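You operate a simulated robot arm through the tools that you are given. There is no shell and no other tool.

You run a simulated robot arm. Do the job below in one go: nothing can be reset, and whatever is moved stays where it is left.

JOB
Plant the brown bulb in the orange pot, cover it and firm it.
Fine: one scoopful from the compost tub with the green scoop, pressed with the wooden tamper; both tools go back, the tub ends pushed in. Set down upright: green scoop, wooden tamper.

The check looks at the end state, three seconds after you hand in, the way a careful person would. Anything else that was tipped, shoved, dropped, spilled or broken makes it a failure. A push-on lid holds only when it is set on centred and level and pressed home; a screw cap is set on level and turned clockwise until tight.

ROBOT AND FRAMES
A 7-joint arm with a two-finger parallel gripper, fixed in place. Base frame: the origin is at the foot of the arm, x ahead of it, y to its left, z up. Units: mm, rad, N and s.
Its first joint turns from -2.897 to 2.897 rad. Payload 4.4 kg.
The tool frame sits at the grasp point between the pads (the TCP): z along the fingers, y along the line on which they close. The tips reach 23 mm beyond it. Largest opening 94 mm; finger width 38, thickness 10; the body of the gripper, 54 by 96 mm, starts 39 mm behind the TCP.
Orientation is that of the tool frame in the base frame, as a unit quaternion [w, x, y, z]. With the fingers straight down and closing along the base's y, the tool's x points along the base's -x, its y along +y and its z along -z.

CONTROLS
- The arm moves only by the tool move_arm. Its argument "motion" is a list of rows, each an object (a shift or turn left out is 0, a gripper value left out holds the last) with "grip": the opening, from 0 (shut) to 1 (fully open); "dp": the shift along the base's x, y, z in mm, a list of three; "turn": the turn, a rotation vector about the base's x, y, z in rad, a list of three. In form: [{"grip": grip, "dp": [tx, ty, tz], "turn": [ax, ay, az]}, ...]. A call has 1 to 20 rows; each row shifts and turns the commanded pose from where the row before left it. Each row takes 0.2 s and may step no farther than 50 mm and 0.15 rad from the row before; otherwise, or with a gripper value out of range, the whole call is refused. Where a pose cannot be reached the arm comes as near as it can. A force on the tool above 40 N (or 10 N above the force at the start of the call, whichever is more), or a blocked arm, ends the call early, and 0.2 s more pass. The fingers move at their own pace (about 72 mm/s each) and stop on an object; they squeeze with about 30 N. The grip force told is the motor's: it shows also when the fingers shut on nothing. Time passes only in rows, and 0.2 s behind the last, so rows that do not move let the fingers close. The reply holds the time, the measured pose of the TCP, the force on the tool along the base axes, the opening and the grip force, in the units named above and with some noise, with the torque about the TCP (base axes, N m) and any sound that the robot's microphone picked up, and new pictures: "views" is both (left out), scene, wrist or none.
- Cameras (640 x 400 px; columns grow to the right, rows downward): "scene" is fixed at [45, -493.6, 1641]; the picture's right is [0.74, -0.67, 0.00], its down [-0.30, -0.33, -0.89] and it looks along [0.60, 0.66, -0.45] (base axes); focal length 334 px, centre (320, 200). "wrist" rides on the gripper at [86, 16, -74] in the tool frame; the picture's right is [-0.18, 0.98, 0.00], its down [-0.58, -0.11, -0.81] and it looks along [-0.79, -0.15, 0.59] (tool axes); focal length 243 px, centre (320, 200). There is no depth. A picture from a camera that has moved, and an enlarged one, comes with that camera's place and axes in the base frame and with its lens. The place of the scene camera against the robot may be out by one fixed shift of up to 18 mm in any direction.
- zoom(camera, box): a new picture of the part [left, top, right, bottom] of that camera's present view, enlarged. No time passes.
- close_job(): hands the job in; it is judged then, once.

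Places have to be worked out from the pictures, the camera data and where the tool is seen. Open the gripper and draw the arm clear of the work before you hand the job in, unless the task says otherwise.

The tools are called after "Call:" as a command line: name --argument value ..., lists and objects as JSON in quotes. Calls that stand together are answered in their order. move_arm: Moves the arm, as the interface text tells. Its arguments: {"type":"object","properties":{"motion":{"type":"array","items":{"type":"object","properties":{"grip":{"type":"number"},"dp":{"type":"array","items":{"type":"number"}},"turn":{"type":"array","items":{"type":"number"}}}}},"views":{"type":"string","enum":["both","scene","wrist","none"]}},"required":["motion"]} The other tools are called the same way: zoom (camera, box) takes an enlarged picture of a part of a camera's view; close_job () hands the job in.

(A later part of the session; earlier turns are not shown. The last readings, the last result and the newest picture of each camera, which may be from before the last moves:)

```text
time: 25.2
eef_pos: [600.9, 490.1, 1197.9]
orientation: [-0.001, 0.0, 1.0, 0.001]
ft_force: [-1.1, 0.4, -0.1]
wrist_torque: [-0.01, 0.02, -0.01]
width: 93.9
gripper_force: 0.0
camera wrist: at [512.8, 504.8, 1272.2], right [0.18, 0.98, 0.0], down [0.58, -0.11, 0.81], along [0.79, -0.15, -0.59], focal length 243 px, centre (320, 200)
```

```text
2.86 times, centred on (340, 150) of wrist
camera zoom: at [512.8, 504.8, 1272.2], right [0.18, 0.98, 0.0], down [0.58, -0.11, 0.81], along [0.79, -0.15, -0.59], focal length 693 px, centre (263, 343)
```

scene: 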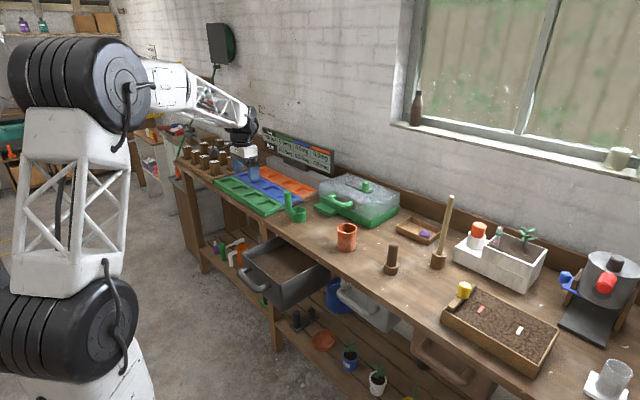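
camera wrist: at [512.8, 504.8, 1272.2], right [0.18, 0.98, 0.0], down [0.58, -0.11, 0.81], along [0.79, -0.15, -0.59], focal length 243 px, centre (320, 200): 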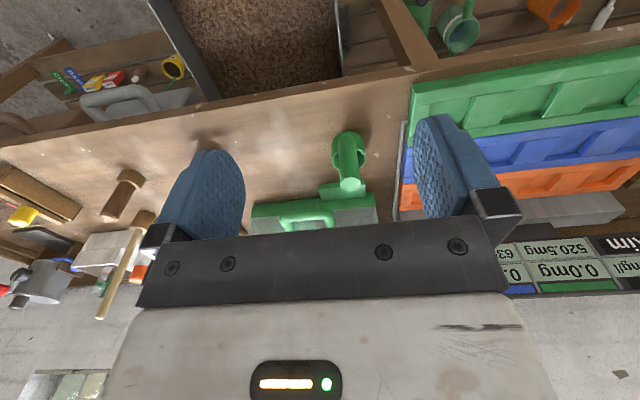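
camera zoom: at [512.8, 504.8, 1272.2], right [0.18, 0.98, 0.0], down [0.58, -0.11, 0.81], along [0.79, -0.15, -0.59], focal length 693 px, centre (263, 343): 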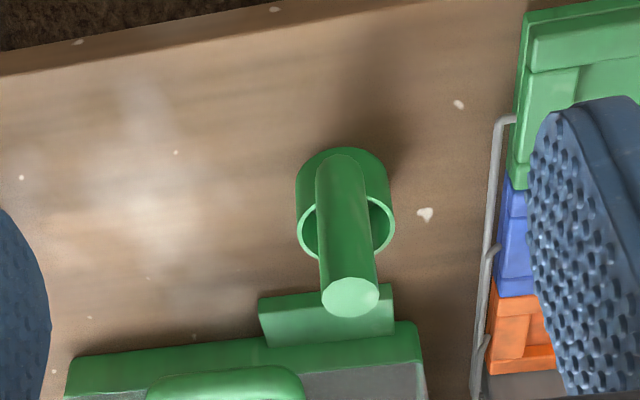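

The scoop handle top is at about (781, 498, 1048), around 29 mm thick, with the cup centre about 52 mm beyond it in +x. I move above the handle and check.

Call:
move_arm --motion '[{"dp": [45, 2, -10], "grip": 0.65}, {"dp": [45, 2, -20]}, {"dp": [45, 2, -35]}, {"dp": [45, 2, -40]}, {}, {}]' --views "both"

Call:
zoom --camera "wrist" --box '[220, 60, 420, 220]'

Call:
zoom --camera "scene" --box '[250, 140, 350, 240]'

```text
refused: row 3 steps farther than a row can; nothing moved
```

```text
2.50 times, centred on (320, 140) of wrist
camera zoom: at [512.8, 504.8, 1272.2], right [0.18, 0.98, 0.0], down [0.58, -0.11, 0.81], along [0.79, -0.15, -0.59], focal length 606 px, centre (320, 350)
```

zoom: 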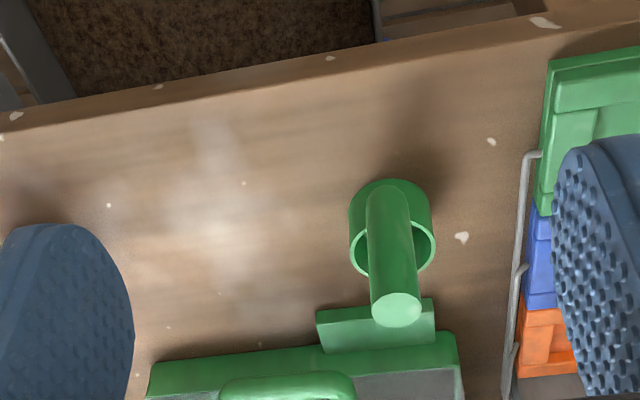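

```text
4.00 times, centred on (300, 190) of scene
camera zoom: at [45.0, -493.6, 1641.0], right [0.74, -0.67, 0.0], down [-0.3, -0.33, -0.89], along [0.6, 0.66, -0.45], focal length 1338 px, centre (400, 240)
```

zoom: 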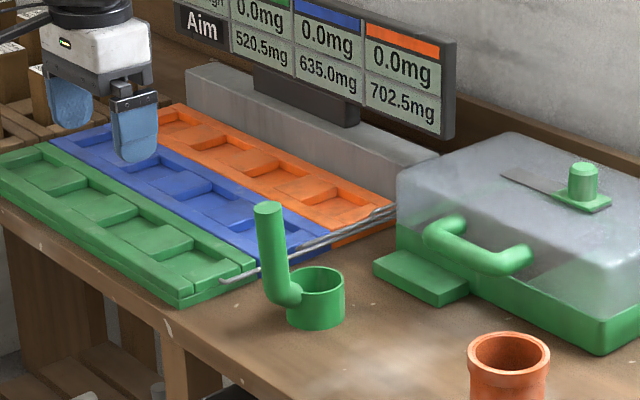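

The step was too long; I re-plan with smaller steps. The handle leans slightly outward at the top, about 8°.

Call:
move_arm --motion '[{"dp": [40, 2, -10], "grip": 0.65}, {"dp": [40, 2, -20]}, {"dp": [35, 2, -25]}, {"dp": [35, 1, -25]}, {"dp": [30, 1, -25]}, {}, {}]' --views "both"

Call:
zoom --camera "wrist" --box '[220, 60, 420, 220]'

Call:
zoom --camera "scene" --box '[250, 140, 350, 240]'

```text
time: 26.8
eef_pos: [779.7, 499.2, 1093.0]
orientation: [0.0, 0.0, 1.0, 0.0]
ft_force: [0.9, 0.2, 1.5]
wrist_torque: [-0.01, 0.01, 0.02]
width: 61.1
gripper_force: 0.1
camera wrist: at [692.9, 514.4, 1167.4], right [0.18, 0.98, 0.0], down [0.58, -0.11, 0.81], along [0.79, -0.15, -0.59], focal length 243 px, centre (320, 200)
```

scene: 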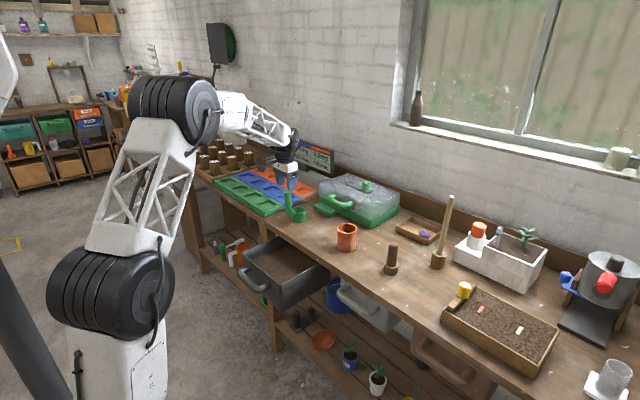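
wrist: 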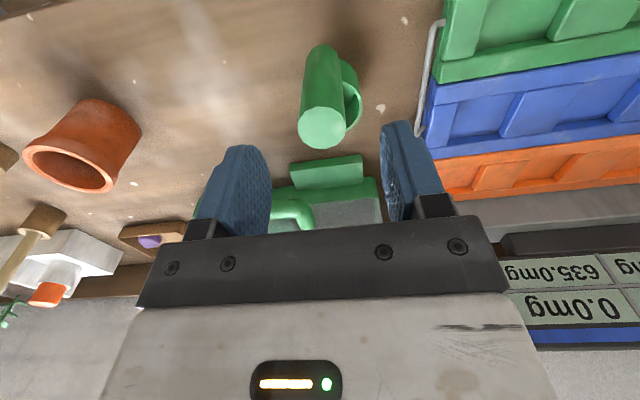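

```text
2.50 times, centred on (320, 140) of wrist
camera zoom: at [692.9, 514.4, 1167.4], right [0.18, 0.98, 0.0], down [0.58, -0.11, 0.81], along [0.79, -0.15, -0.59], focal length 606 px, centre (320, 350)
```

zoom: 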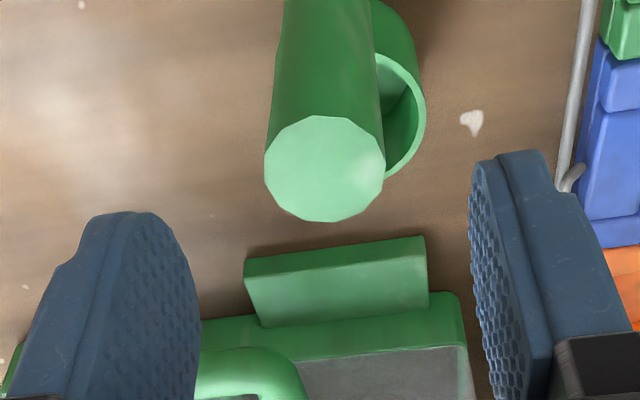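

```text
4.00 times, centred on (300, 190) of scene
camera zoom: at [45.0, -493.6, 1641.0], right [0.74, -0.67, 0.0], down [-0.3, -0.33, -0.89], along [0.6, 0.66, -0.45], focal length 1338 px, centre (400, 240)
```

zoom: 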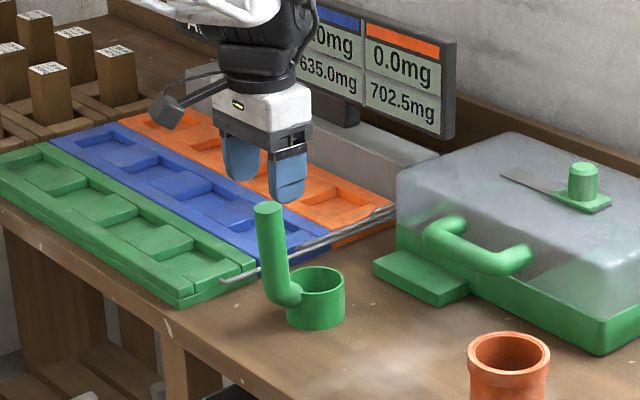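

The handle is centred between the fingers at about (781, 499). I descend around it and close.

Call:
move_arm --motion '[{"dp": [2, 0, -30]}, {"dp": [2, 0, -30]}, {"dp": [1, 0, -16]}, {}, {"grip": 0.1}, {"grip": 0.1}, {"grip": 0.1}, {}]' --views "both"

Call:
zoom --camera "scene" --box '[250, 140, 350, 240]'

```text
time: 27.7
eef_pos: [785.3, 500.3, 1024.5]
orientation: [0.005, 0.0, 1.0, 0.003]
ft_force: [-1.4, -0.2, 9.2]
wrist_torque: [-0.01, -0.01, 0.01]
width: 60.9
gripper_force: 0.1
stopped in row 4: the force on the tool passed its limit at 43 N (the readings are from after the stop); the commanded pose is now the measured one
camera wrist: at [698.3, 515.1, 1098.7], right [0.18, 0.98, 0.01], down [0.57, -0.11, 0.81], along [0.8, -0.14, -0.59], focal length 243 px, centre (320, 200)
```

scene: 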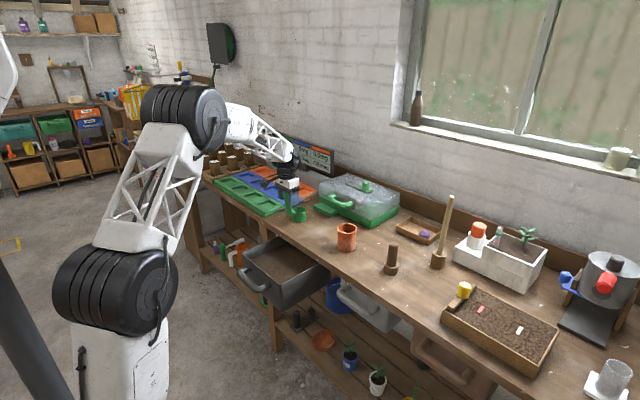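
wrist: 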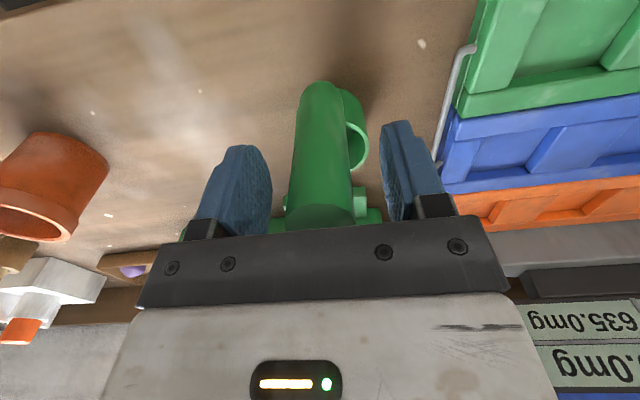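

```text
4.00 times, centred on (300, 190) of scene
camera zoom: at [45.0, -493.6, 1641.0], right [0.74, -0.67, 0.0], down [-0.3, -0.33, -0.89], along [0.6, 0.66, -0.45], focal length 1338 px, centre (400, 240)
```

zoom: 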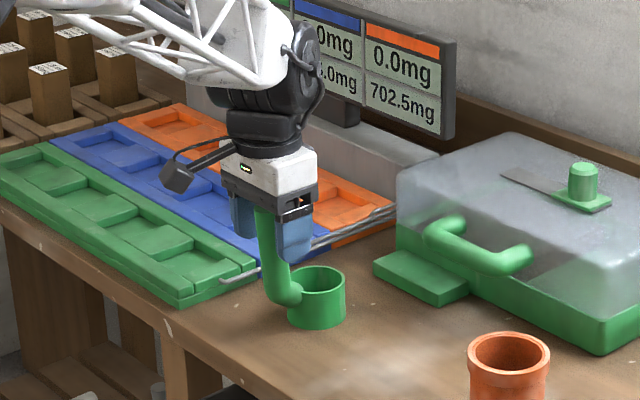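

The palm touched the handle top, so the top is at about z 1062. I raise 6 mm and close on the handle there.

Call:
move_arm --motion '[{"dp": [0, 0, 6]}, {}, {"grip": 0.1}, {"grip": 0.1}, {"grip": 0.1}, {"grip": 0.1}, {}]' --views "both"

Call:
zoom --camera "scene" --box '[260, 160, 340, 230]'

```text
time: 29.3
eef_pos: [784.8, 500.5, 1029.7]
orientation: [0.004, 0.0, 1.0, 0.002]
ft_force: [-0.1, 0.0, -0.1]
wrist_torque: [0.01, 0.09, 0.01]
width: 28.4
gripper_force: 30.0
camera wrist: at [698.3, 514.9, 1103.6], right [0.18, 0.98, 0.01], down [0.58, -0.11, 0.81], along [0.8, -0.15, -0.59], focal length 243 px, centre (320, 200)
```

scene: 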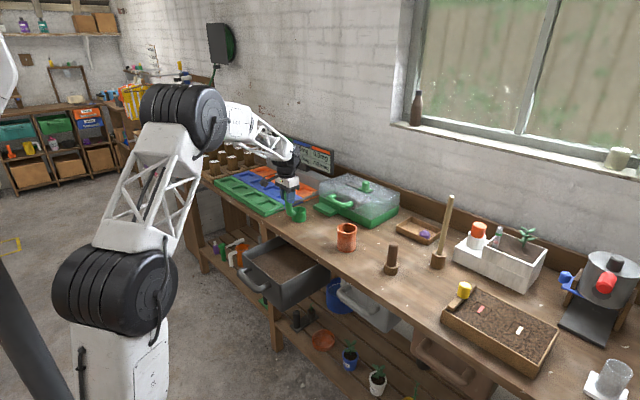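
wrist: 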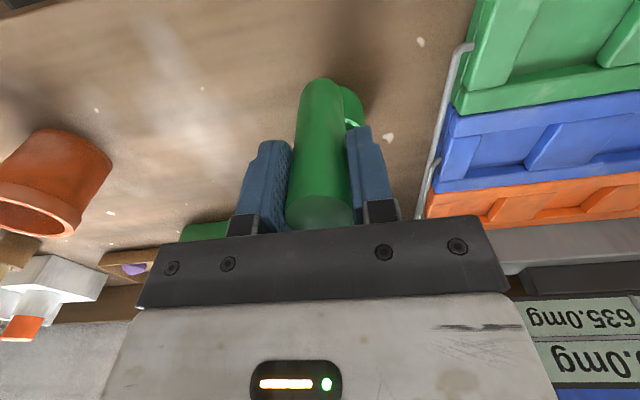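

```text
5.71 times, centred on (300, 195) of scene
camera zoom: at [45.0, -493.6, 1641.0], right [0.74, -0.67, 0.0], down [-0.3, -0.33, -0.89], along [0.6, 0.66, -0.45], focal length 1912 px, centre (434, 229)
```

zoom: 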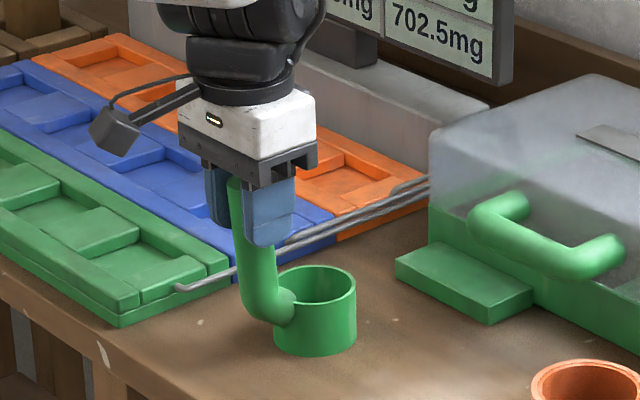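

The handle is gripped at 28.4 mm; the set-down pose to restore is TCP (784.8, 500.5, 1029.7). I lift and check that the scoop hangs firmly.

Call:
move_arm --motion '[{"dp": [0, 0, 5]}, {"dp": [0, 0, 15]}, {"dp": [0, 0, 30]}, {"dp": [0, 0, 40]}, {}]' --views "both"

Call:
zoom --camera "scene" --box '[260, 140, 340, 230]'

```text
time: 30.5
eef_pos: [785.7, 500.3, 1119.2]
orientation: [0.003, 0.0, 1.0, 0.001]
ft_force: [0.1, -0.7, 0.0]
wrist_torque: [0.0, 0.08, 0.02]
width: 28.4
gripper_force: 30.2
camera wrist: at [697.5, 515.6, 1192.9], right [0.18, 0.98, 0.01], down [0.58, -0.11, 0.81], along [0.8, -0.15, -0.59], focal length 243 px, centre (320, 200)
```

scene: 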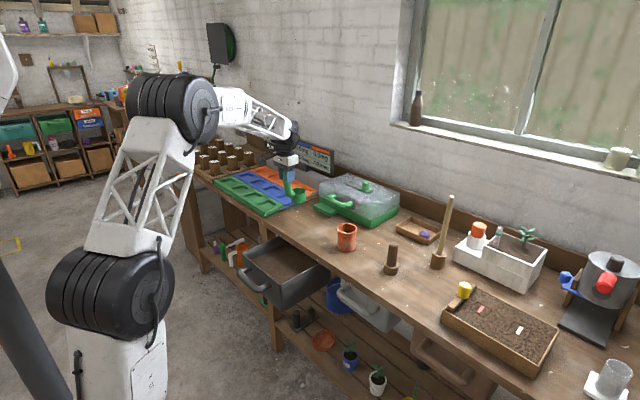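
wrist: 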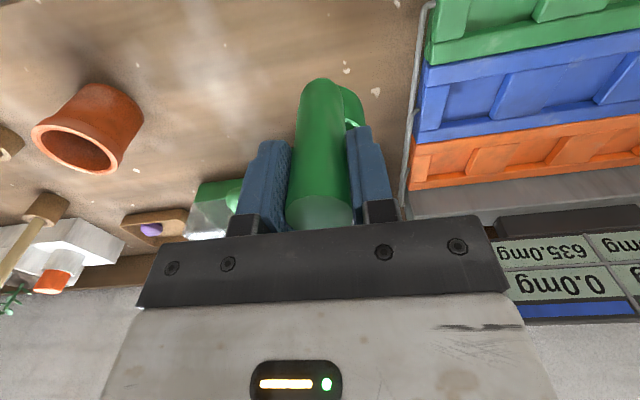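

```text
4.44 times, centred on (300, 185) of scene
camera zoom: at [45.0, -493.6, 1641.0], right [0.74, -0.67, 0.0], down [-0.3, -0.33, -0.89], along [0.6, 0.66, -0.45], focal length 1487 px, centre (409, 267)
```

zoom: 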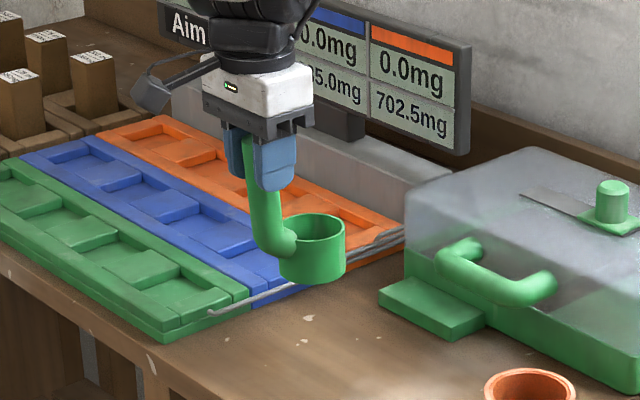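

The scoop is held level. I move over the tub while yawing +90°, so the cup ends on the +y side of the handle.

Call:
move_arm --motion '[{"dp": [-14, -10, 0], "turn": [0, 0, 0.1428]}, {"dp": [-14, -10, 0], "turn": [0, 0, 0.1428]}, {"dp": [-14, -10, 0], "turn": [0, 0, 0.1428]}, {"dp": [-14, -10, 0], "turn": [0, 0, 0.1428]}, {"dp": [-14, -10, 0], "turn": [0, 0, 0.1428]}, {"dp": [-14, -10, 0], "turn": [0, 0, 0.1428]}, {"dp": [-14, -10, 0], "turn": [0, 0, 0.1428]}, {"dp": [-14, -10, 0], "turn": [0, 0, 0.1428]}, {"dp": [-14, -10, 0], "turn": [0, 0, 0.1428]}, {"dp": [-14, -10, 0], "turn": [0, 0, 0.1428]}, {"dp": [-8, -10, 0], "turn": [0, 0, 0.1428]}, {}, {}]' --views "both"

Call:
zoom --camera "scene" --box '[200, 160, 340, 320]'

```text
time: 33.3
eef_pos: [638.1, 391.2, 1119.6]
orientation: [-0.001, 0.707, -0.707, -0.004]
ft_force: [0.9, -0.8, -1.1]
wrist_torque: [-0.09, 0.01, -0.01]
width: 28.4
gripper_force: 30.6
camera wrist: at [621.9, 302.1, 1193.9], right [-0.98, 0.18, 0.01], down [0.11, 0.58, 0.81], along [0.15, 0.8, -0.59], focal length 243 px, centre (320, 200)
```

scene: 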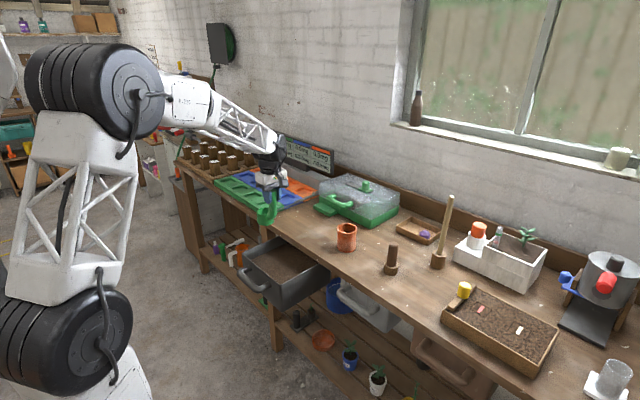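
wrist: 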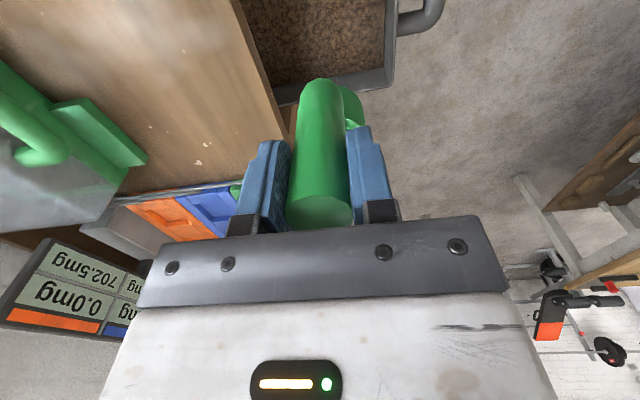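

```text
2.50 times, centred on (270, 240) of scene
camera zoom: at [45.0, -493.6, 1641.0], right [0.74, -0.67, 0.0], down [-0.3, -0.33, -0.89], along [0.6, 0.66, -0.45], focal length 836 px, centre (445, 100)
```

zoom: 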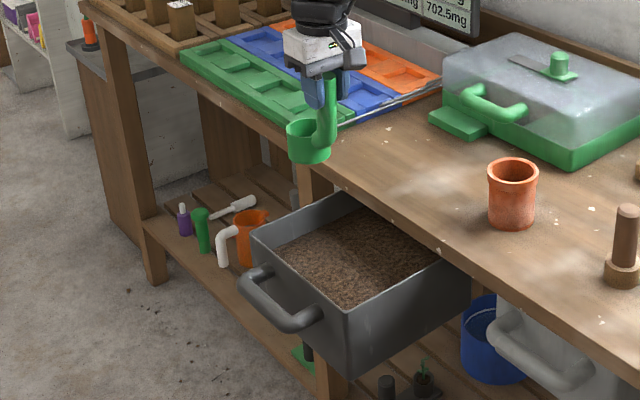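

I tilt the scoop 45° about −x, so the mouth faces +y with the cup below the handle. I lower to just above the compost and inspect.

Call:
move_arm --motion '[{"dp": [0, -2, -20], "turn": [-0.131, 0, 0]}, {"dp": [0, -2, -20], "turn": [-0.131, 0, 0]}, {"dp": [0, -2, -20], "turn": [-0.131, 0, 0]}, {"dp": [0, -2, -20], "turn": [-0.131, 0, 0]}, {"dp": [0, -2, -20], "turn": [-0.131, 0, 0]}, {"dp": [0, -2, -20], "turn": [-0.131, 0, 0]}, {"dp": [0, -2, -20]}, {}, {}]' --views "both"

Call:
zoom --camera "scene" --box '[220, 190, 340, 310]'

```text
time: 35.3
eef_pos: [636.8, 375.7, 980.2]
orientation: [-0.27, -0.654, 0.654, -0.268]
ft_force: [0.0, 0.3, -2.1]
wrist_torque: [0.03, -0.01, -0.01]
width: 28.7
gripper_force: 29.9
camera wrist: at [620.9, 366.0, 1092.8], right [-0.98, 0.13, -0.13], down [0.11, 0.98, 0.16], along [0.15, 0.15, -0.98], focal length 243 px, centre (320, 200)
```

scene: 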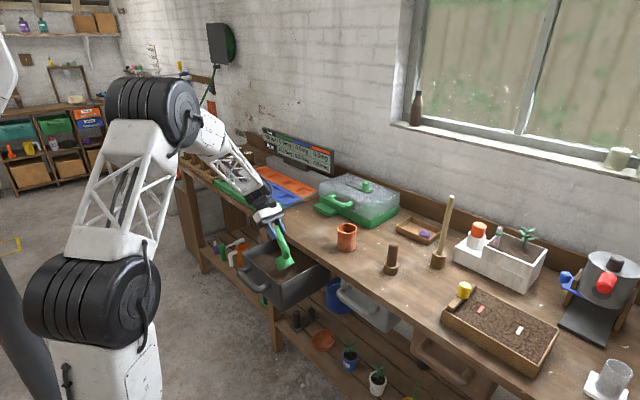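
wrist: 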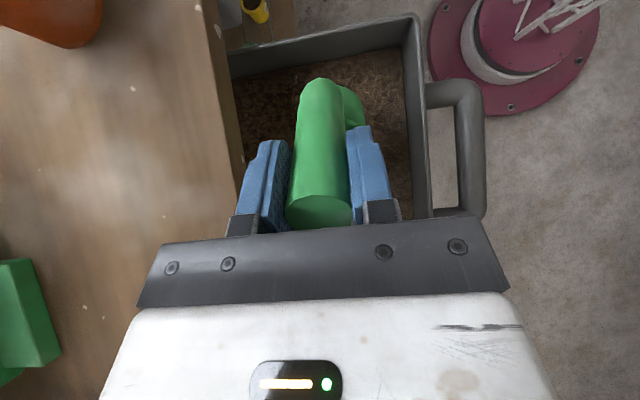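

```text
3.33 times, centred on (280, 250) of scene
camera zoom: at [45.0, -493.6, 1641.0], right [0.74, -0.67, 0.0], down [-0.3, -0.33, -0.89], along [0.6, 0.66, -0.45], focal length 1115 px, centre (453, 33)
```

zoom: 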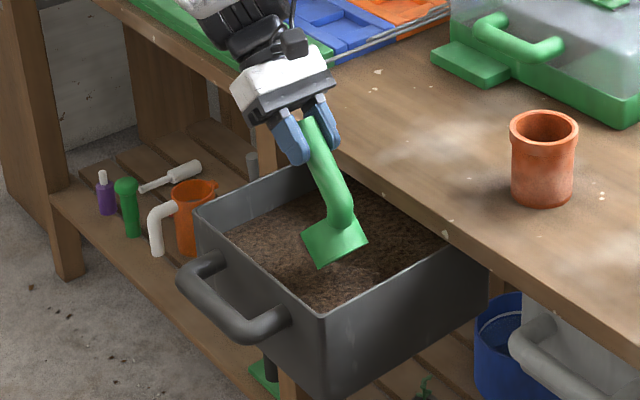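

The tilted cup is clear over the compost. I plunge it in, checking the force.

Call:
move_arm --motion '[{"dp": [0, 0, -15]}, {"dp": [0, 0, -15]}, {"dp": [0, 0, -12]}, {"dp": [0, 0, -12]}, {"dp": [0, 2, -10]}, {}]' --views "both"

Call:
zoom --camera "scene" --box '[220, 190, 340, 310]'

```text
time: 36.7
eef_pos: [637.5, 377.8, 916.0]
orientation: [-0.271, -0.653, 0.654, -0.268]
ft_force: [0.9, -0.2, -0.5]
wrist_torque: [0.05, 0.0, 0.03]
width: 28.5
gripper_force: 29.9
camera wrist: at [621.4, 367.8, 1029.3], right [-0.98, 0.13, -0.13], down [0.11, 0.98, 0.16], along [0.15, 0.15, -0.98], focal length 243 px, centre (320, 200)
```

scene: 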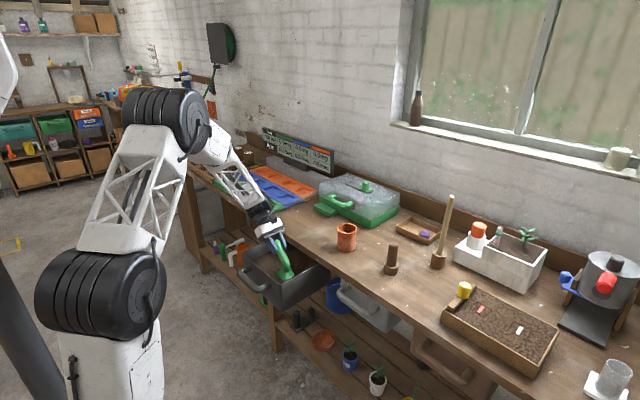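
wrist: 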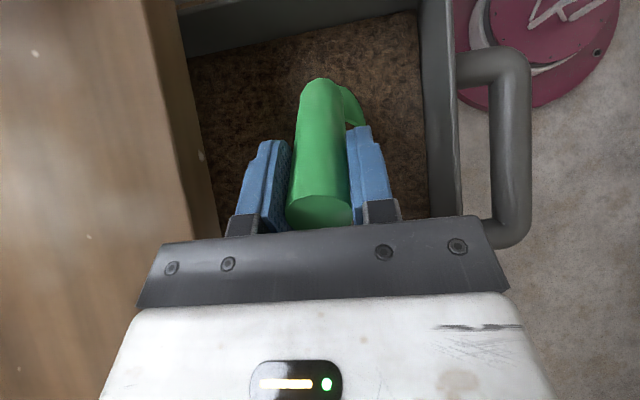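

```text
3.33 times, centred on (280, 250) of scene
camera zoom: at [45.0, -493.6, 1641.0], right [0.74, -0.67, 0.0], down [-0.3, -0.33, -0.89], along [0.6, 0.66, -0.45], focal length 1115 px, centre (453, 33)
```

zoom: 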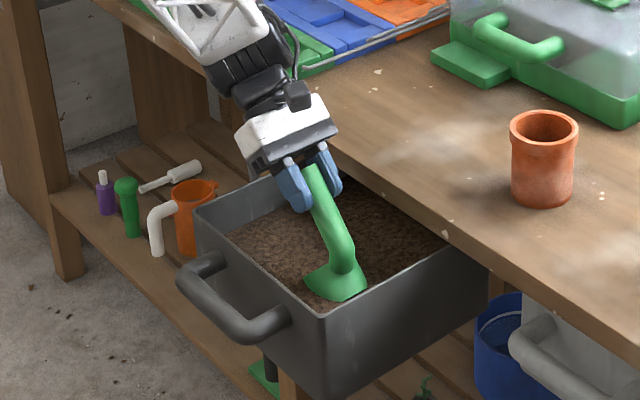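

The cup is sinking into the compost with no resistance. I go deeper, then roll it level while it stays buried.

Call:
move_arm --motion '[{"dp": [0, 2, -10]}, {"dp": [0, 4, -9]}, {"dp": [0, 8, 0]}, {"dp": [0, 6, 0], "turn": [0.131, 0, 0]}, {"dp": [0, 4, 0], "turn": [0.131, 0, 0]}, {"dp": [0, 2, -3], "turn": [0.131, 0, 0]}, {"dp": [0, 0, -5], "turn": [0.131, 0, 0]}, {"dp": [0, 0, -6], "turn": [0.131, 0, 0]}, {"dp": [0, 0, -8], "turn": [0.131, 0, 0]}, {}]' --views "both"

Call:
zoom --camera "scene" --box '[220, 190, 340, 310]'

```text
time: 38.9
eef_pos: [638.1, 404.2, 872.9]
orientation: [0.002, -0.707, 0.707, 0.003]
ft_force: [-0.2, -0.1, -1.4]
wrist_torque: [-0.05, -0.01, -0.02]
width: 28.7
gripper_force: 29.8
camera wrist: at [621.6, 315.8, 949.2], right [-0.98, 0.18, 0.01], down [0.11, 0.57, 0.81], along [0.15, 0.8, -0.59], focal length 243 px, centre (320, 200)
```

scene: 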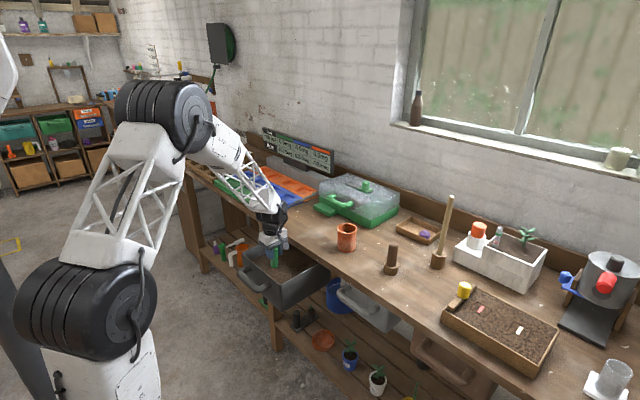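
wrist: 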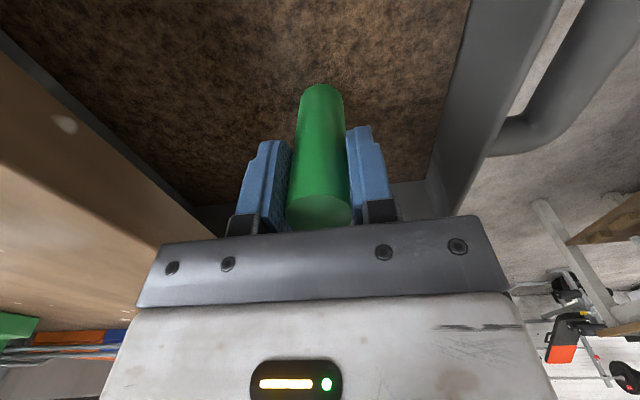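

```text
3.33 times, centred on (280, 250) of scene
camera zoom: at [45.0, -493.6, 1641.0], right [0.74, -0.67, 0.0], down [-0.3, -0.33, -0.89], along [0.6, 0.66, -0.45], focal length 1115 px, centre (453, 33)
```

zoom: 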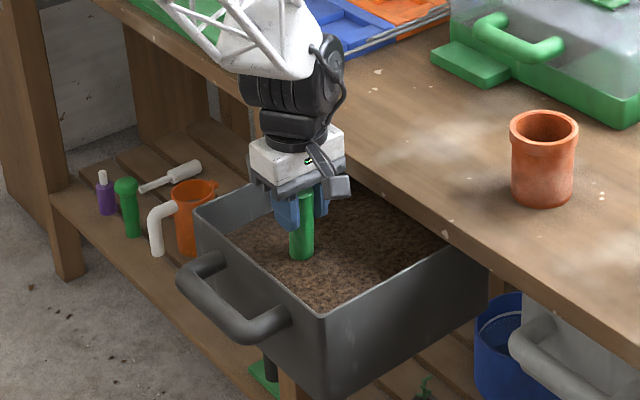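

The cup is fully buried and level, with only the handle showing. I lift slowly straight up.

Call:
move_arm --motion '[{"dp": [0, 0, 12]}, {"dp": [0, 0, 15]}, {"dp": [0, 0, 20]}, {"dp": [0, 0, 25]}, {"dp": [0, 0, 30]}, {"dp": [0, 0, 30]}, {}, {}]' --views "both"

Call:
zoom --camera "scene" --box '[220, 190, 340, 310]'

```text
time: 40.7
eef_pos: [639.1, 403.2, 1006.4]
orientation: [0.001, -0.707, 0.708, 0.004]
ft_force: [-0.8, 0.9, -1.2]
wrist_torque: [-0.09, 0.0, -0.02]
width: 28.6
gripper_force: 29.8
camera wrist: at [621.5, 315.7, 1081.1], right [-0.98, 0.18, 0.01], down [0.11, 0.58, 0.81], along [0.15, 0.8, -0.59], focal length 243 px, centre (320, 200)
```

scene: 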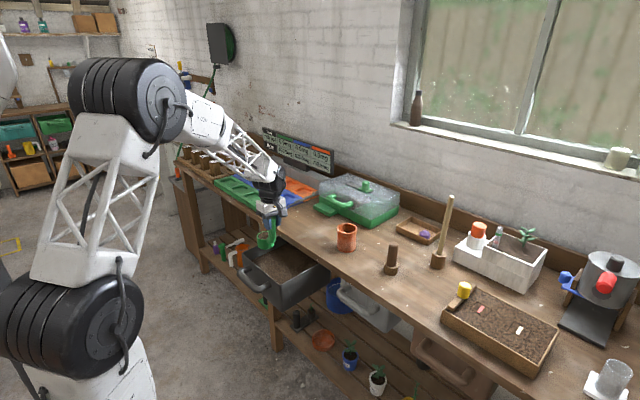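
wrist: 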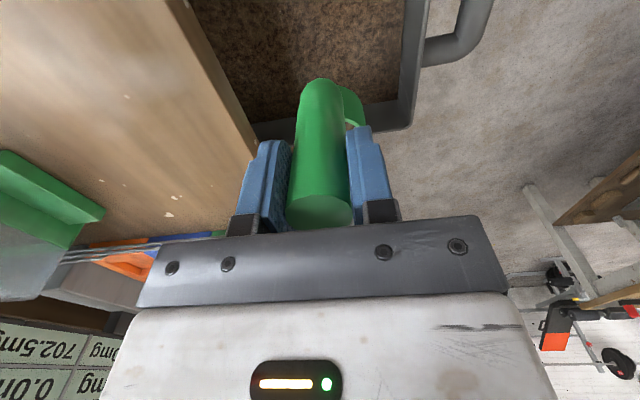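

```text
3.33 times, centred on (280, 250) of scene
camera zoom: at [45.0, -493.6, 1641.0], right [0.74, -0.67, 0.0], down [-0.3, -0.33, -0.89], along [0.6, 0.66, -0.45], focal length 1115 px, centre (453, 33)
```

zoom: 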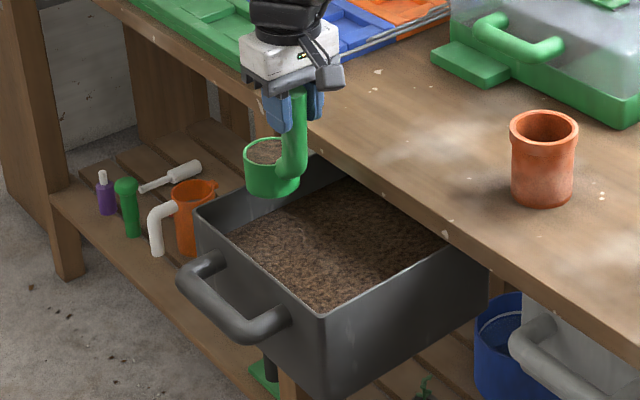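

The cup is full of compost. I raise it and carry it gently, level, to the pot side.

Call:
move_arm --motion '[{"dp": [0, 0, 20]}, {"dp": [0, 0, 30]}, {"dp": [0, 0, 40]}, {"dp": [0, 0, 35]}, {"dp": [4, -6, 20]}, {"dp": [9, -12, 8]}, {"dp": [14, -20, 0]}, {"dp": [18, -26, 0]}, {"dp": [18, -26, 0]}, {"dp": [18, -26, 0]}, {"dp": [18, -26, 0]}, {"dp": [18, -26, 0]}, {"dp": [18, -26, 0]}, {"dp": [18, -26, 0]}, {"dp": [16, -24, 0]}, {"dp": [13, -20, 0]}, {"dp": [9, -14, 0]}, {"dp": [6, -9, 0]}, {}, {}]' --views "both"

Call:
zoom --camera "scene" --box '[300, 150, 420, 270]'

```text
time: 44.9
eef_pos: [835.9, 117.9, 1158.7]
orientation: [0.0, 0.707, -0.707, -0.005]
ft_force: [0.0, 0.1, 0.2]
wrist_torque: [-0.05, 0.04, 0.03]
width: 28.4
gripper_force: 29.9
camera wrist: at [818.4, 28.9, 1233.5], right [-0.98, 0.18, 0.01], down [0.11, 0.58, 0.81], along [0.15, 0.8, -0.59], focal length 243 px, centre (320, 200)
```

scene: 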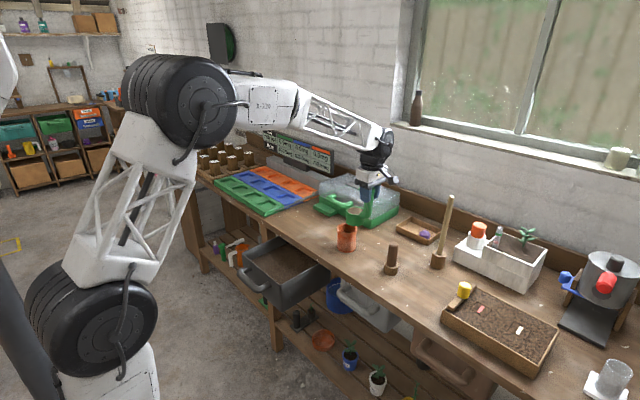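
wrist: 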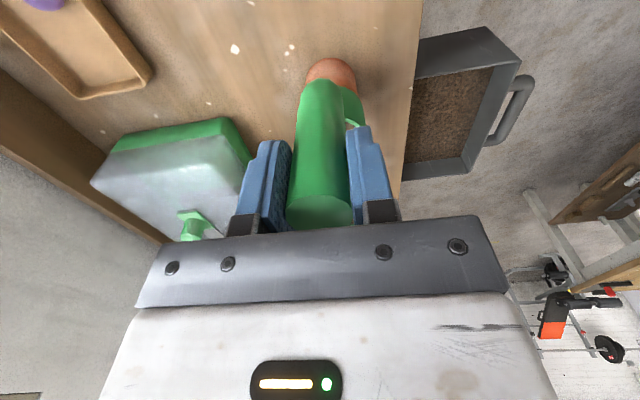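

```text
3.33 times, centred on (360, 210) of scene
camera zoom: at [45.0, -493.6, 1641.0], right [0.74, -0.67, 0.0], down [-0.3, -0.33, -0.89], along [0.6, 0.66, -0.45], focal length 1115 px, centre (187, 167)
```

zoom: 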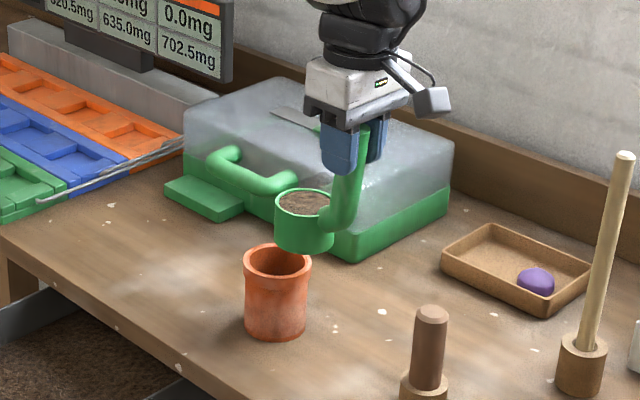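

The geometry matches my estimate. I tilt in stages about −x, keeping the lower lip of the cup over the pot centre; first to 45°.

Call:
move_arm --motion '[{"dp": [0, 10.9, -2], "turn": [-0.1309, 0, 0]}, {"dp": [0, 10.9, -2], "turn": [-0.1309, 0, 0]}, {"dp": [0, 13.3, -1.7], "turn": [-0.1309, 0, 0]}, {"dp": [0, 13.3, -1.7], "turn": [-0.1309, 0, 0]}, {"dp": [0, 14.3, -2.3], "turn": [-0.1309, 0, 0]}, {"dp": [0, 14.3, -2.3], "turn": [-0.1309, 0, 0]}, {}]' --views "both"

Call:
zoom --camera "scene" --box '[300, 150, 420, 270]'

```text
time: 46.5
eef_pos: [835.1, 194.5, 1147.4]
orientation: [-0.27, -0.654, 0.654, -0.268]
ft_force: [0.2, 0.3, -2.2]
wrist_torque: [0.07, 0.02, -0.04]
width: 28.5
gripper_force: 30.3
camera wrist: at [818.3, 184.1, 1261.7], right [-0.98, 0.13, -0.13], down [0.11, 0.98, 0.16], along [0.15, 0.15, -0.98], focal length 243 px, centre (320, 200)
```

scene: 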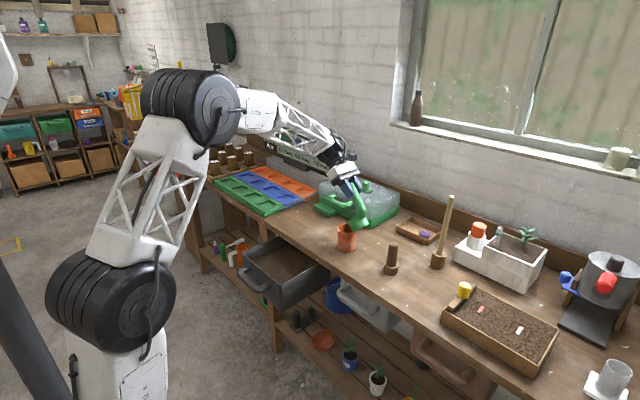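
wrist: 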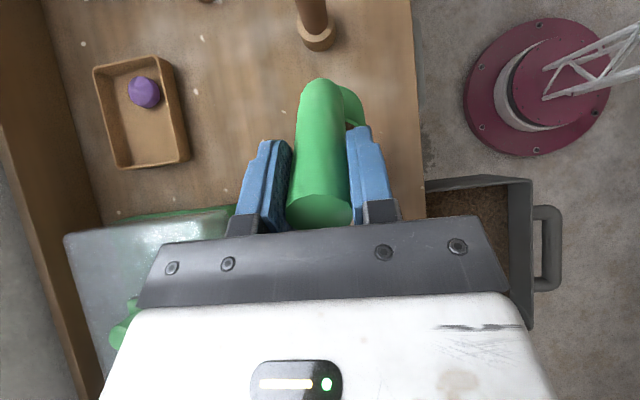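

```text
3.33 times, centred on (360, 210) of scene
camera zoom: at [45.0, -493.6, 1641.0], right [0.74, -0.67, 0.0], down [-0.3, -0.33, -0.89], along [0.6, 0.66, -0.45], focal length 1115 px, centre (187, 167)
```

zoom: 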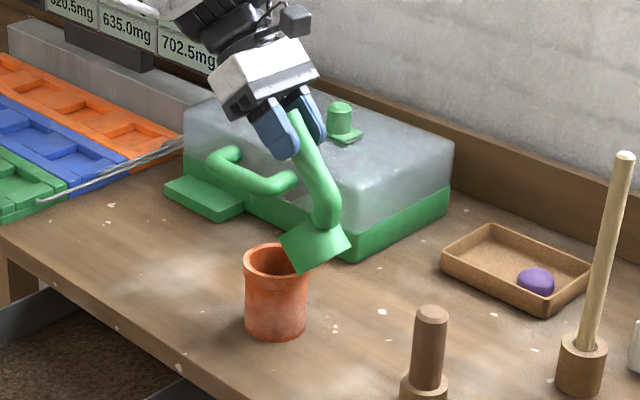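

At 45° nothing has fallen yet. I zoom in to check where the lip is relative to the pot before tilting further.

Call:
zoom --camera "scene" --box '[325, 195, 385, 255]'

Call:
zoom --camera "wrist" --box '[270, 60, 400, 160]'

```text
6.67 times, centred on (355, 225) of scene
camera zoom: at [45.0, -493.6, 1641.0], right [0.74, -0.67, 0.0], down [-0.3, -0.33, -0.89], along [0.6, 0.66, -0.45], focal length 2230 px, centre (87, 33)
```

zoom: 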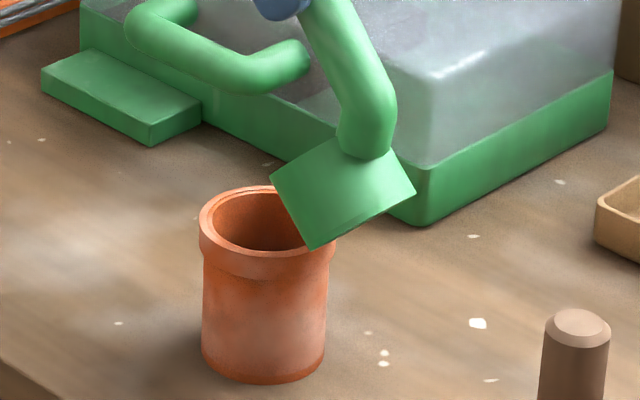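

```text
4.00 times, centred on (335, 110) of wrist
camera zoom: at [818.3, 184.1, 1261.7], right [-0.98, 0.13, -0.13], down [0.11, 0.98, 0.16], along [0.15, 0.15, -0.98], focal length 970 px, centre (260, 560)
```

zoom: 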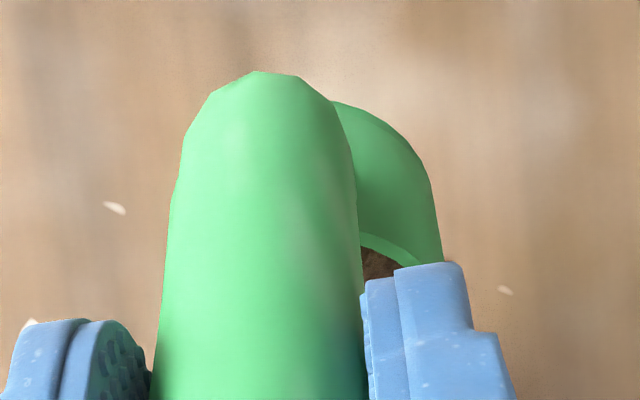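

The image puts the lip at y≈187, about 33 mm above the rim, so I refine the model. I shift +13 mm in y, then tilt on to 75°.

Call:
move_arm --motion '[{"dp": [0, 13, 0]}, {}, {"dp": [0, 14.7, -6.5], "turn": [-0.1309, 0, 0]}, {"dp": [0, 14.7, -6.5], "turn": [-0.1309, 0, 0]}, {}, {"dp": [0, 14.4, -10.8], "turn": [-0.1309, 0, 0]}, {"dp": [0, 14.4, -10.8], "turn": [-0.1309, 0, 0]}, {}]' --views "both"

Call:
zoom --camera "scene" --box '[325, 195, 385, 255]'

```text
time: 48.3
eef_pos: [835.9, 265.2, 1112.8]
orientation: [-0.429, -0.562, 0.563, -0.428]
ft_force: [-0.1, -0.2, -1.5]
wrist_torque: [0.07, -0.03, -0.02]
width: 28.3
gripper_force: 29.6
camera wrist: at [818.9, 313.3, 1215.7], right [-0.98, 0.05, -0.18], down [0.11, 0.93, -0.35], along [0.15, -0.36, -0.92], focal length 243 px, centre (320, 200)
```

scene: 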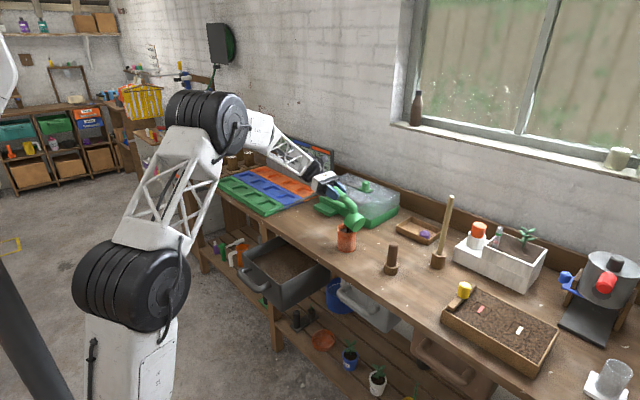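
wrist: 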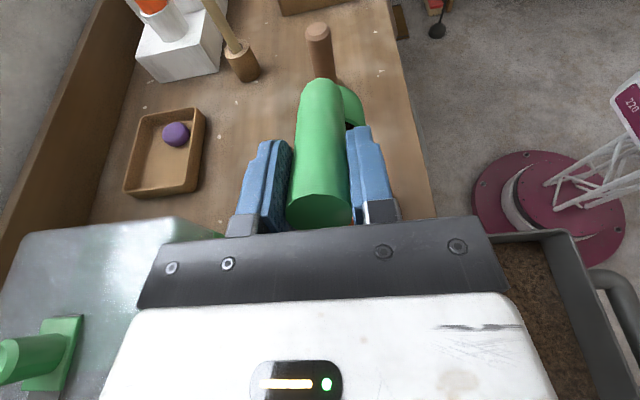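

```text
6.67 times, centred on (355, 225) of scene
camera zoom: at [45.0, -493.6, 1641.0], right [0.74, -0.67, 0.0], down [-0.3, -0.33, -0.89], along [0.6, 0.66, -0.45], focal length 2230 px, centre (87, 33)
```

zoom: 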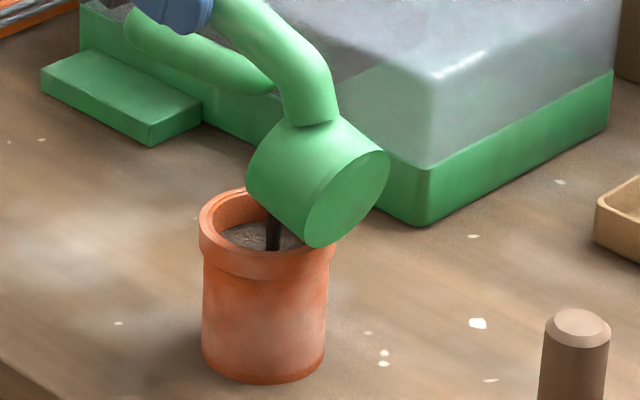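

Compost is streaming into the pot on target. I hold briefly, then tilt on to 90°.

Call:
move_arm --motion '[{}, {}, {"dp": [0, 6, -6], "turn": [-0.0655, 0, 0]}, {"dp": [0, 6, -6], "turn": [-0.0655, 0, 0]}, {"dp": [0, 6, -7], "turn": [-0.0655, 0, 0]}, {"dp": [0, 6, -7], "turn": [-0.0655, 0, 0]}, {}, {}]' --views "both"

Call:
zoom --camera "scene" --box '[325, 195, 385, 255]'

```text
time: 50.1
eef_pos: [835.0, 289.3, 1086.4]
orientation: [-0.5, -0.5, 0.503, -0.497]
ft_force: [0.0, 0.4, -1.9]
wrist_torque: [0.11, 0.01, 0.04]
width: 28.6
gripper_force: 30.0
camera wrist: at [818.8, 361.9, 1173.8], right [-0.98, 0.01, -0.18], down [0.11, 0.81, -0.58], along [0.15, -0.59, -0.8], focal length 243 px, centre (320, 200)
```

scene: 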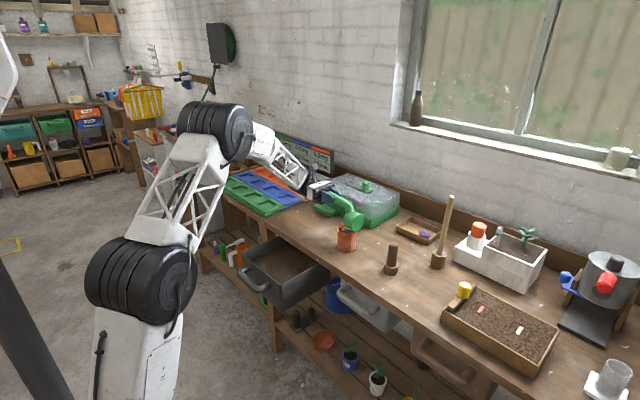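
wrist: 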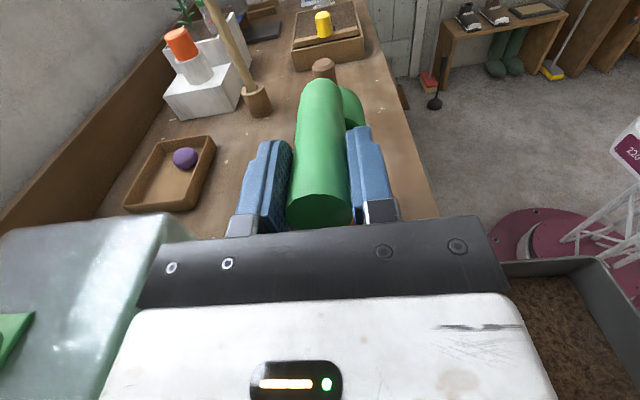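

```text
6.67 times, centred on (355, 225) of scene
camera zoom: at [45.0, -493.6, 1641.0], right [0.74, -0.67, 0.0], down [-0.3, -0.33, -0.89], along [0.6, 0.66, -0.45], focal length 2230 px, centre (87, 33)
```

zoom: 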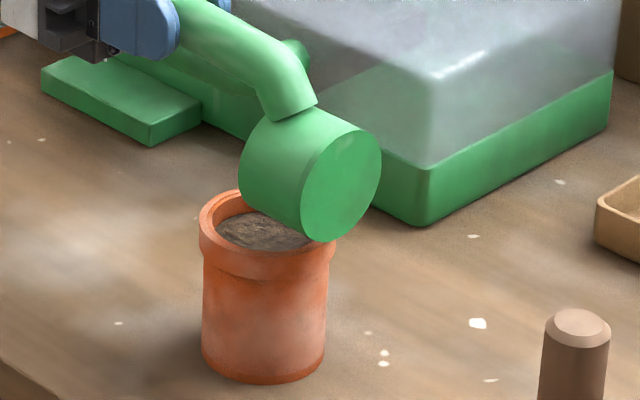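

The pot has filled well. I tilt to about 105° to empty the cup fully over the pot.

Call:
move_arm --motion '[{"dp": [0, 5, -5], "turn": [-0.0655, 0, 0]}, {"dp": [0, 5, -6], "turn": [-0.0655, 0, 0]}, {"dp": [0, 4, -6], "turn": [-0.0655, 0, 0]}, {"dp": [0, 4, -6], "turn": [-0.0655, 0, 0]}, {}, {}, {}]' --views "both"

Call:
zoom --camera "scene" --box '[325, 195, 385, 255]'

```text
time: 51.7
eef_pos: [834.2, 293.6, 1082.2]
orientation: [0.516, 0.484, -0.486, 0.514]
ft_force: [0.3, 0.2, -1.2]
wrist_torque: [0.15, 0.01, -0.02]
width: 28.6
gripper_force: 30.3
out of reach, approached as far as the arm can: row 2, 3, 4
camera wrist: at [818.2, 372.6, 1163.9], right [-0.98, -0.01, -0.18], down [0.11, 0.77, -0.63], along [0.15, -0.64, -0.76], focal length 243 px, centre (320, 200)
```

scene: 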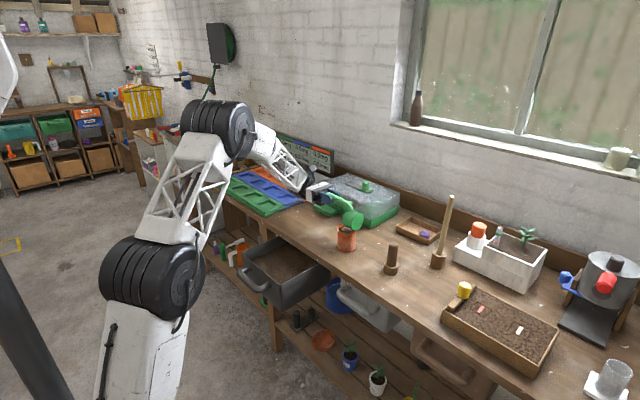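
wrist: 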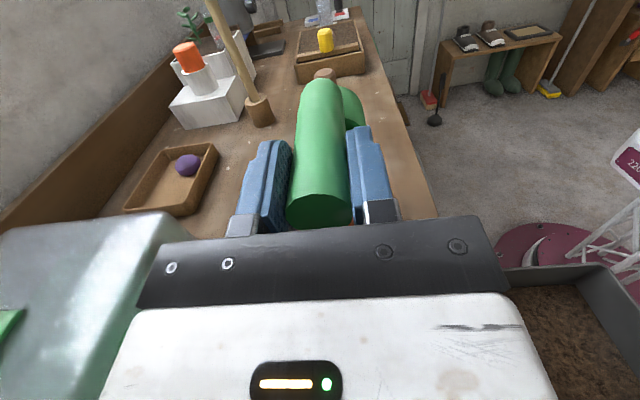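

```text
6.67 times, centred on (355, 225) of scene
camera zoom: at [45.0, -493.6, 1641.0], right [0.74, -0.67, 0.0], down [-0.3, -0.33, -0.89], along [0.6, 0.66, -0.45], focal length 2230 px, centre (87, 33)
```

zoom: 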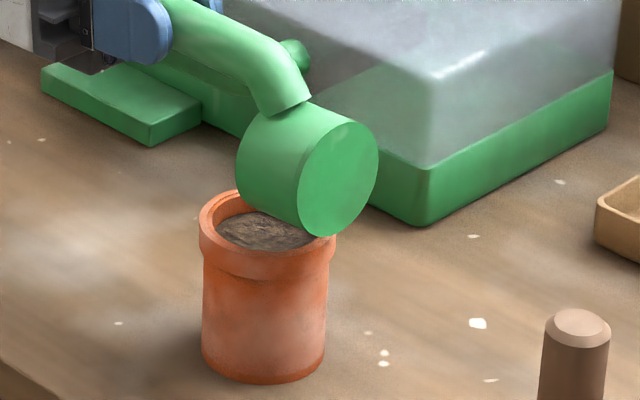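

A joint limit stops the tilt near 94°, but the mouth already points down and the pot is filled. I wait a moment, then reverse the last steps and check.

Call:
move_arm --motion '[{}, {}, {}, {"dp": [0, -4, 6], "turn": [0.0655, 0, 0]}, {"dp": [0, -4, 6], "turn": [0.0655, 0, 0]}, {"dp": [0, -5, 6], "turn": [0.0655, 0, 0]}, {"dp": [0, -5, 5], "turn": [0.0655, 0, 0]}, {}]' --views "both"

Call:
zoom --camera "scene" --box '[325, 195, 385, 255]'

```text
time: 53.5
eef_pos: [835.8, 275.7, 1104.9]
orientation: [-0.447, -0.548, 0.55, -0.445]
ft_force: [-1.2, 0.1, -0.7]
wrist_torque: [0.11, 0.01, 0.01]
width: 28.5
gripper_force: 29.9
camera wrist: at [818.6, 330.3, 1204.8], right [-0.98, 0.04, -0.18], down [0.11, 0.91, -0.41], along [0.15, -0.42, -0.9], focal length 243 px, centre (320, 200)
```

scene: 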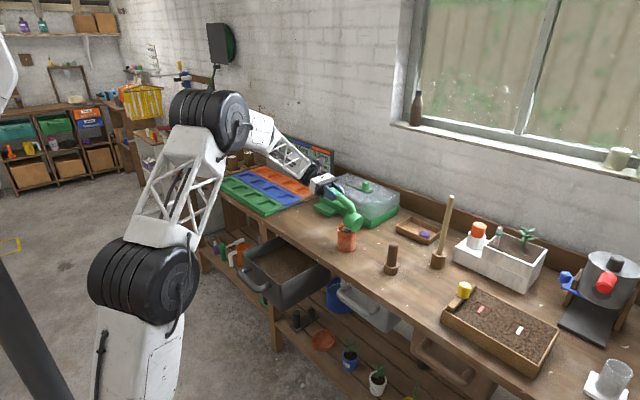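
wrist: 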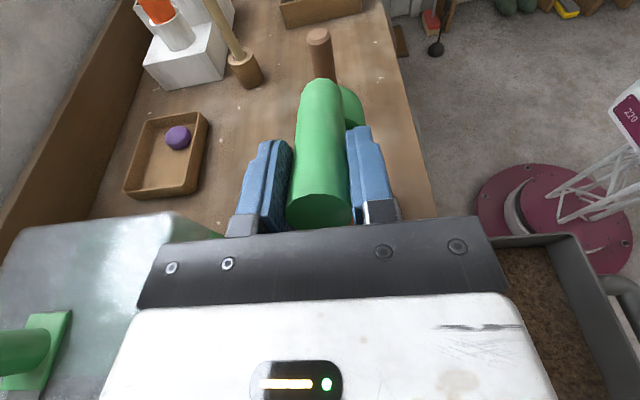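

```text
6.67 times, centred on (355, 225) of scene
camera zoom: at [45.0, -493.6, 1641.0], right [0.74, -0.67, 0.0], down [-0.3, -0.33, -0.89], along [0.6, 0.66, -0.45], focal length 2230 px, centre (87, 33)
```

zoom: 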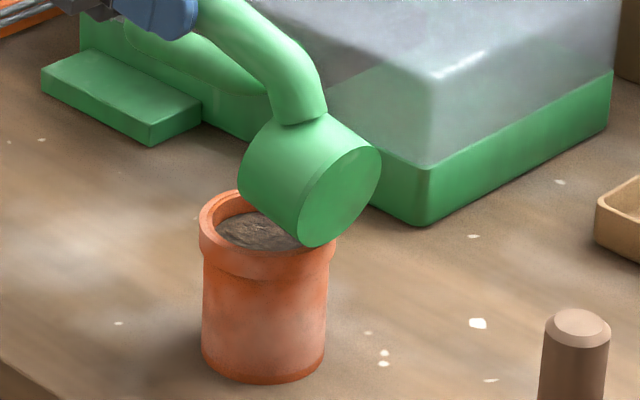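

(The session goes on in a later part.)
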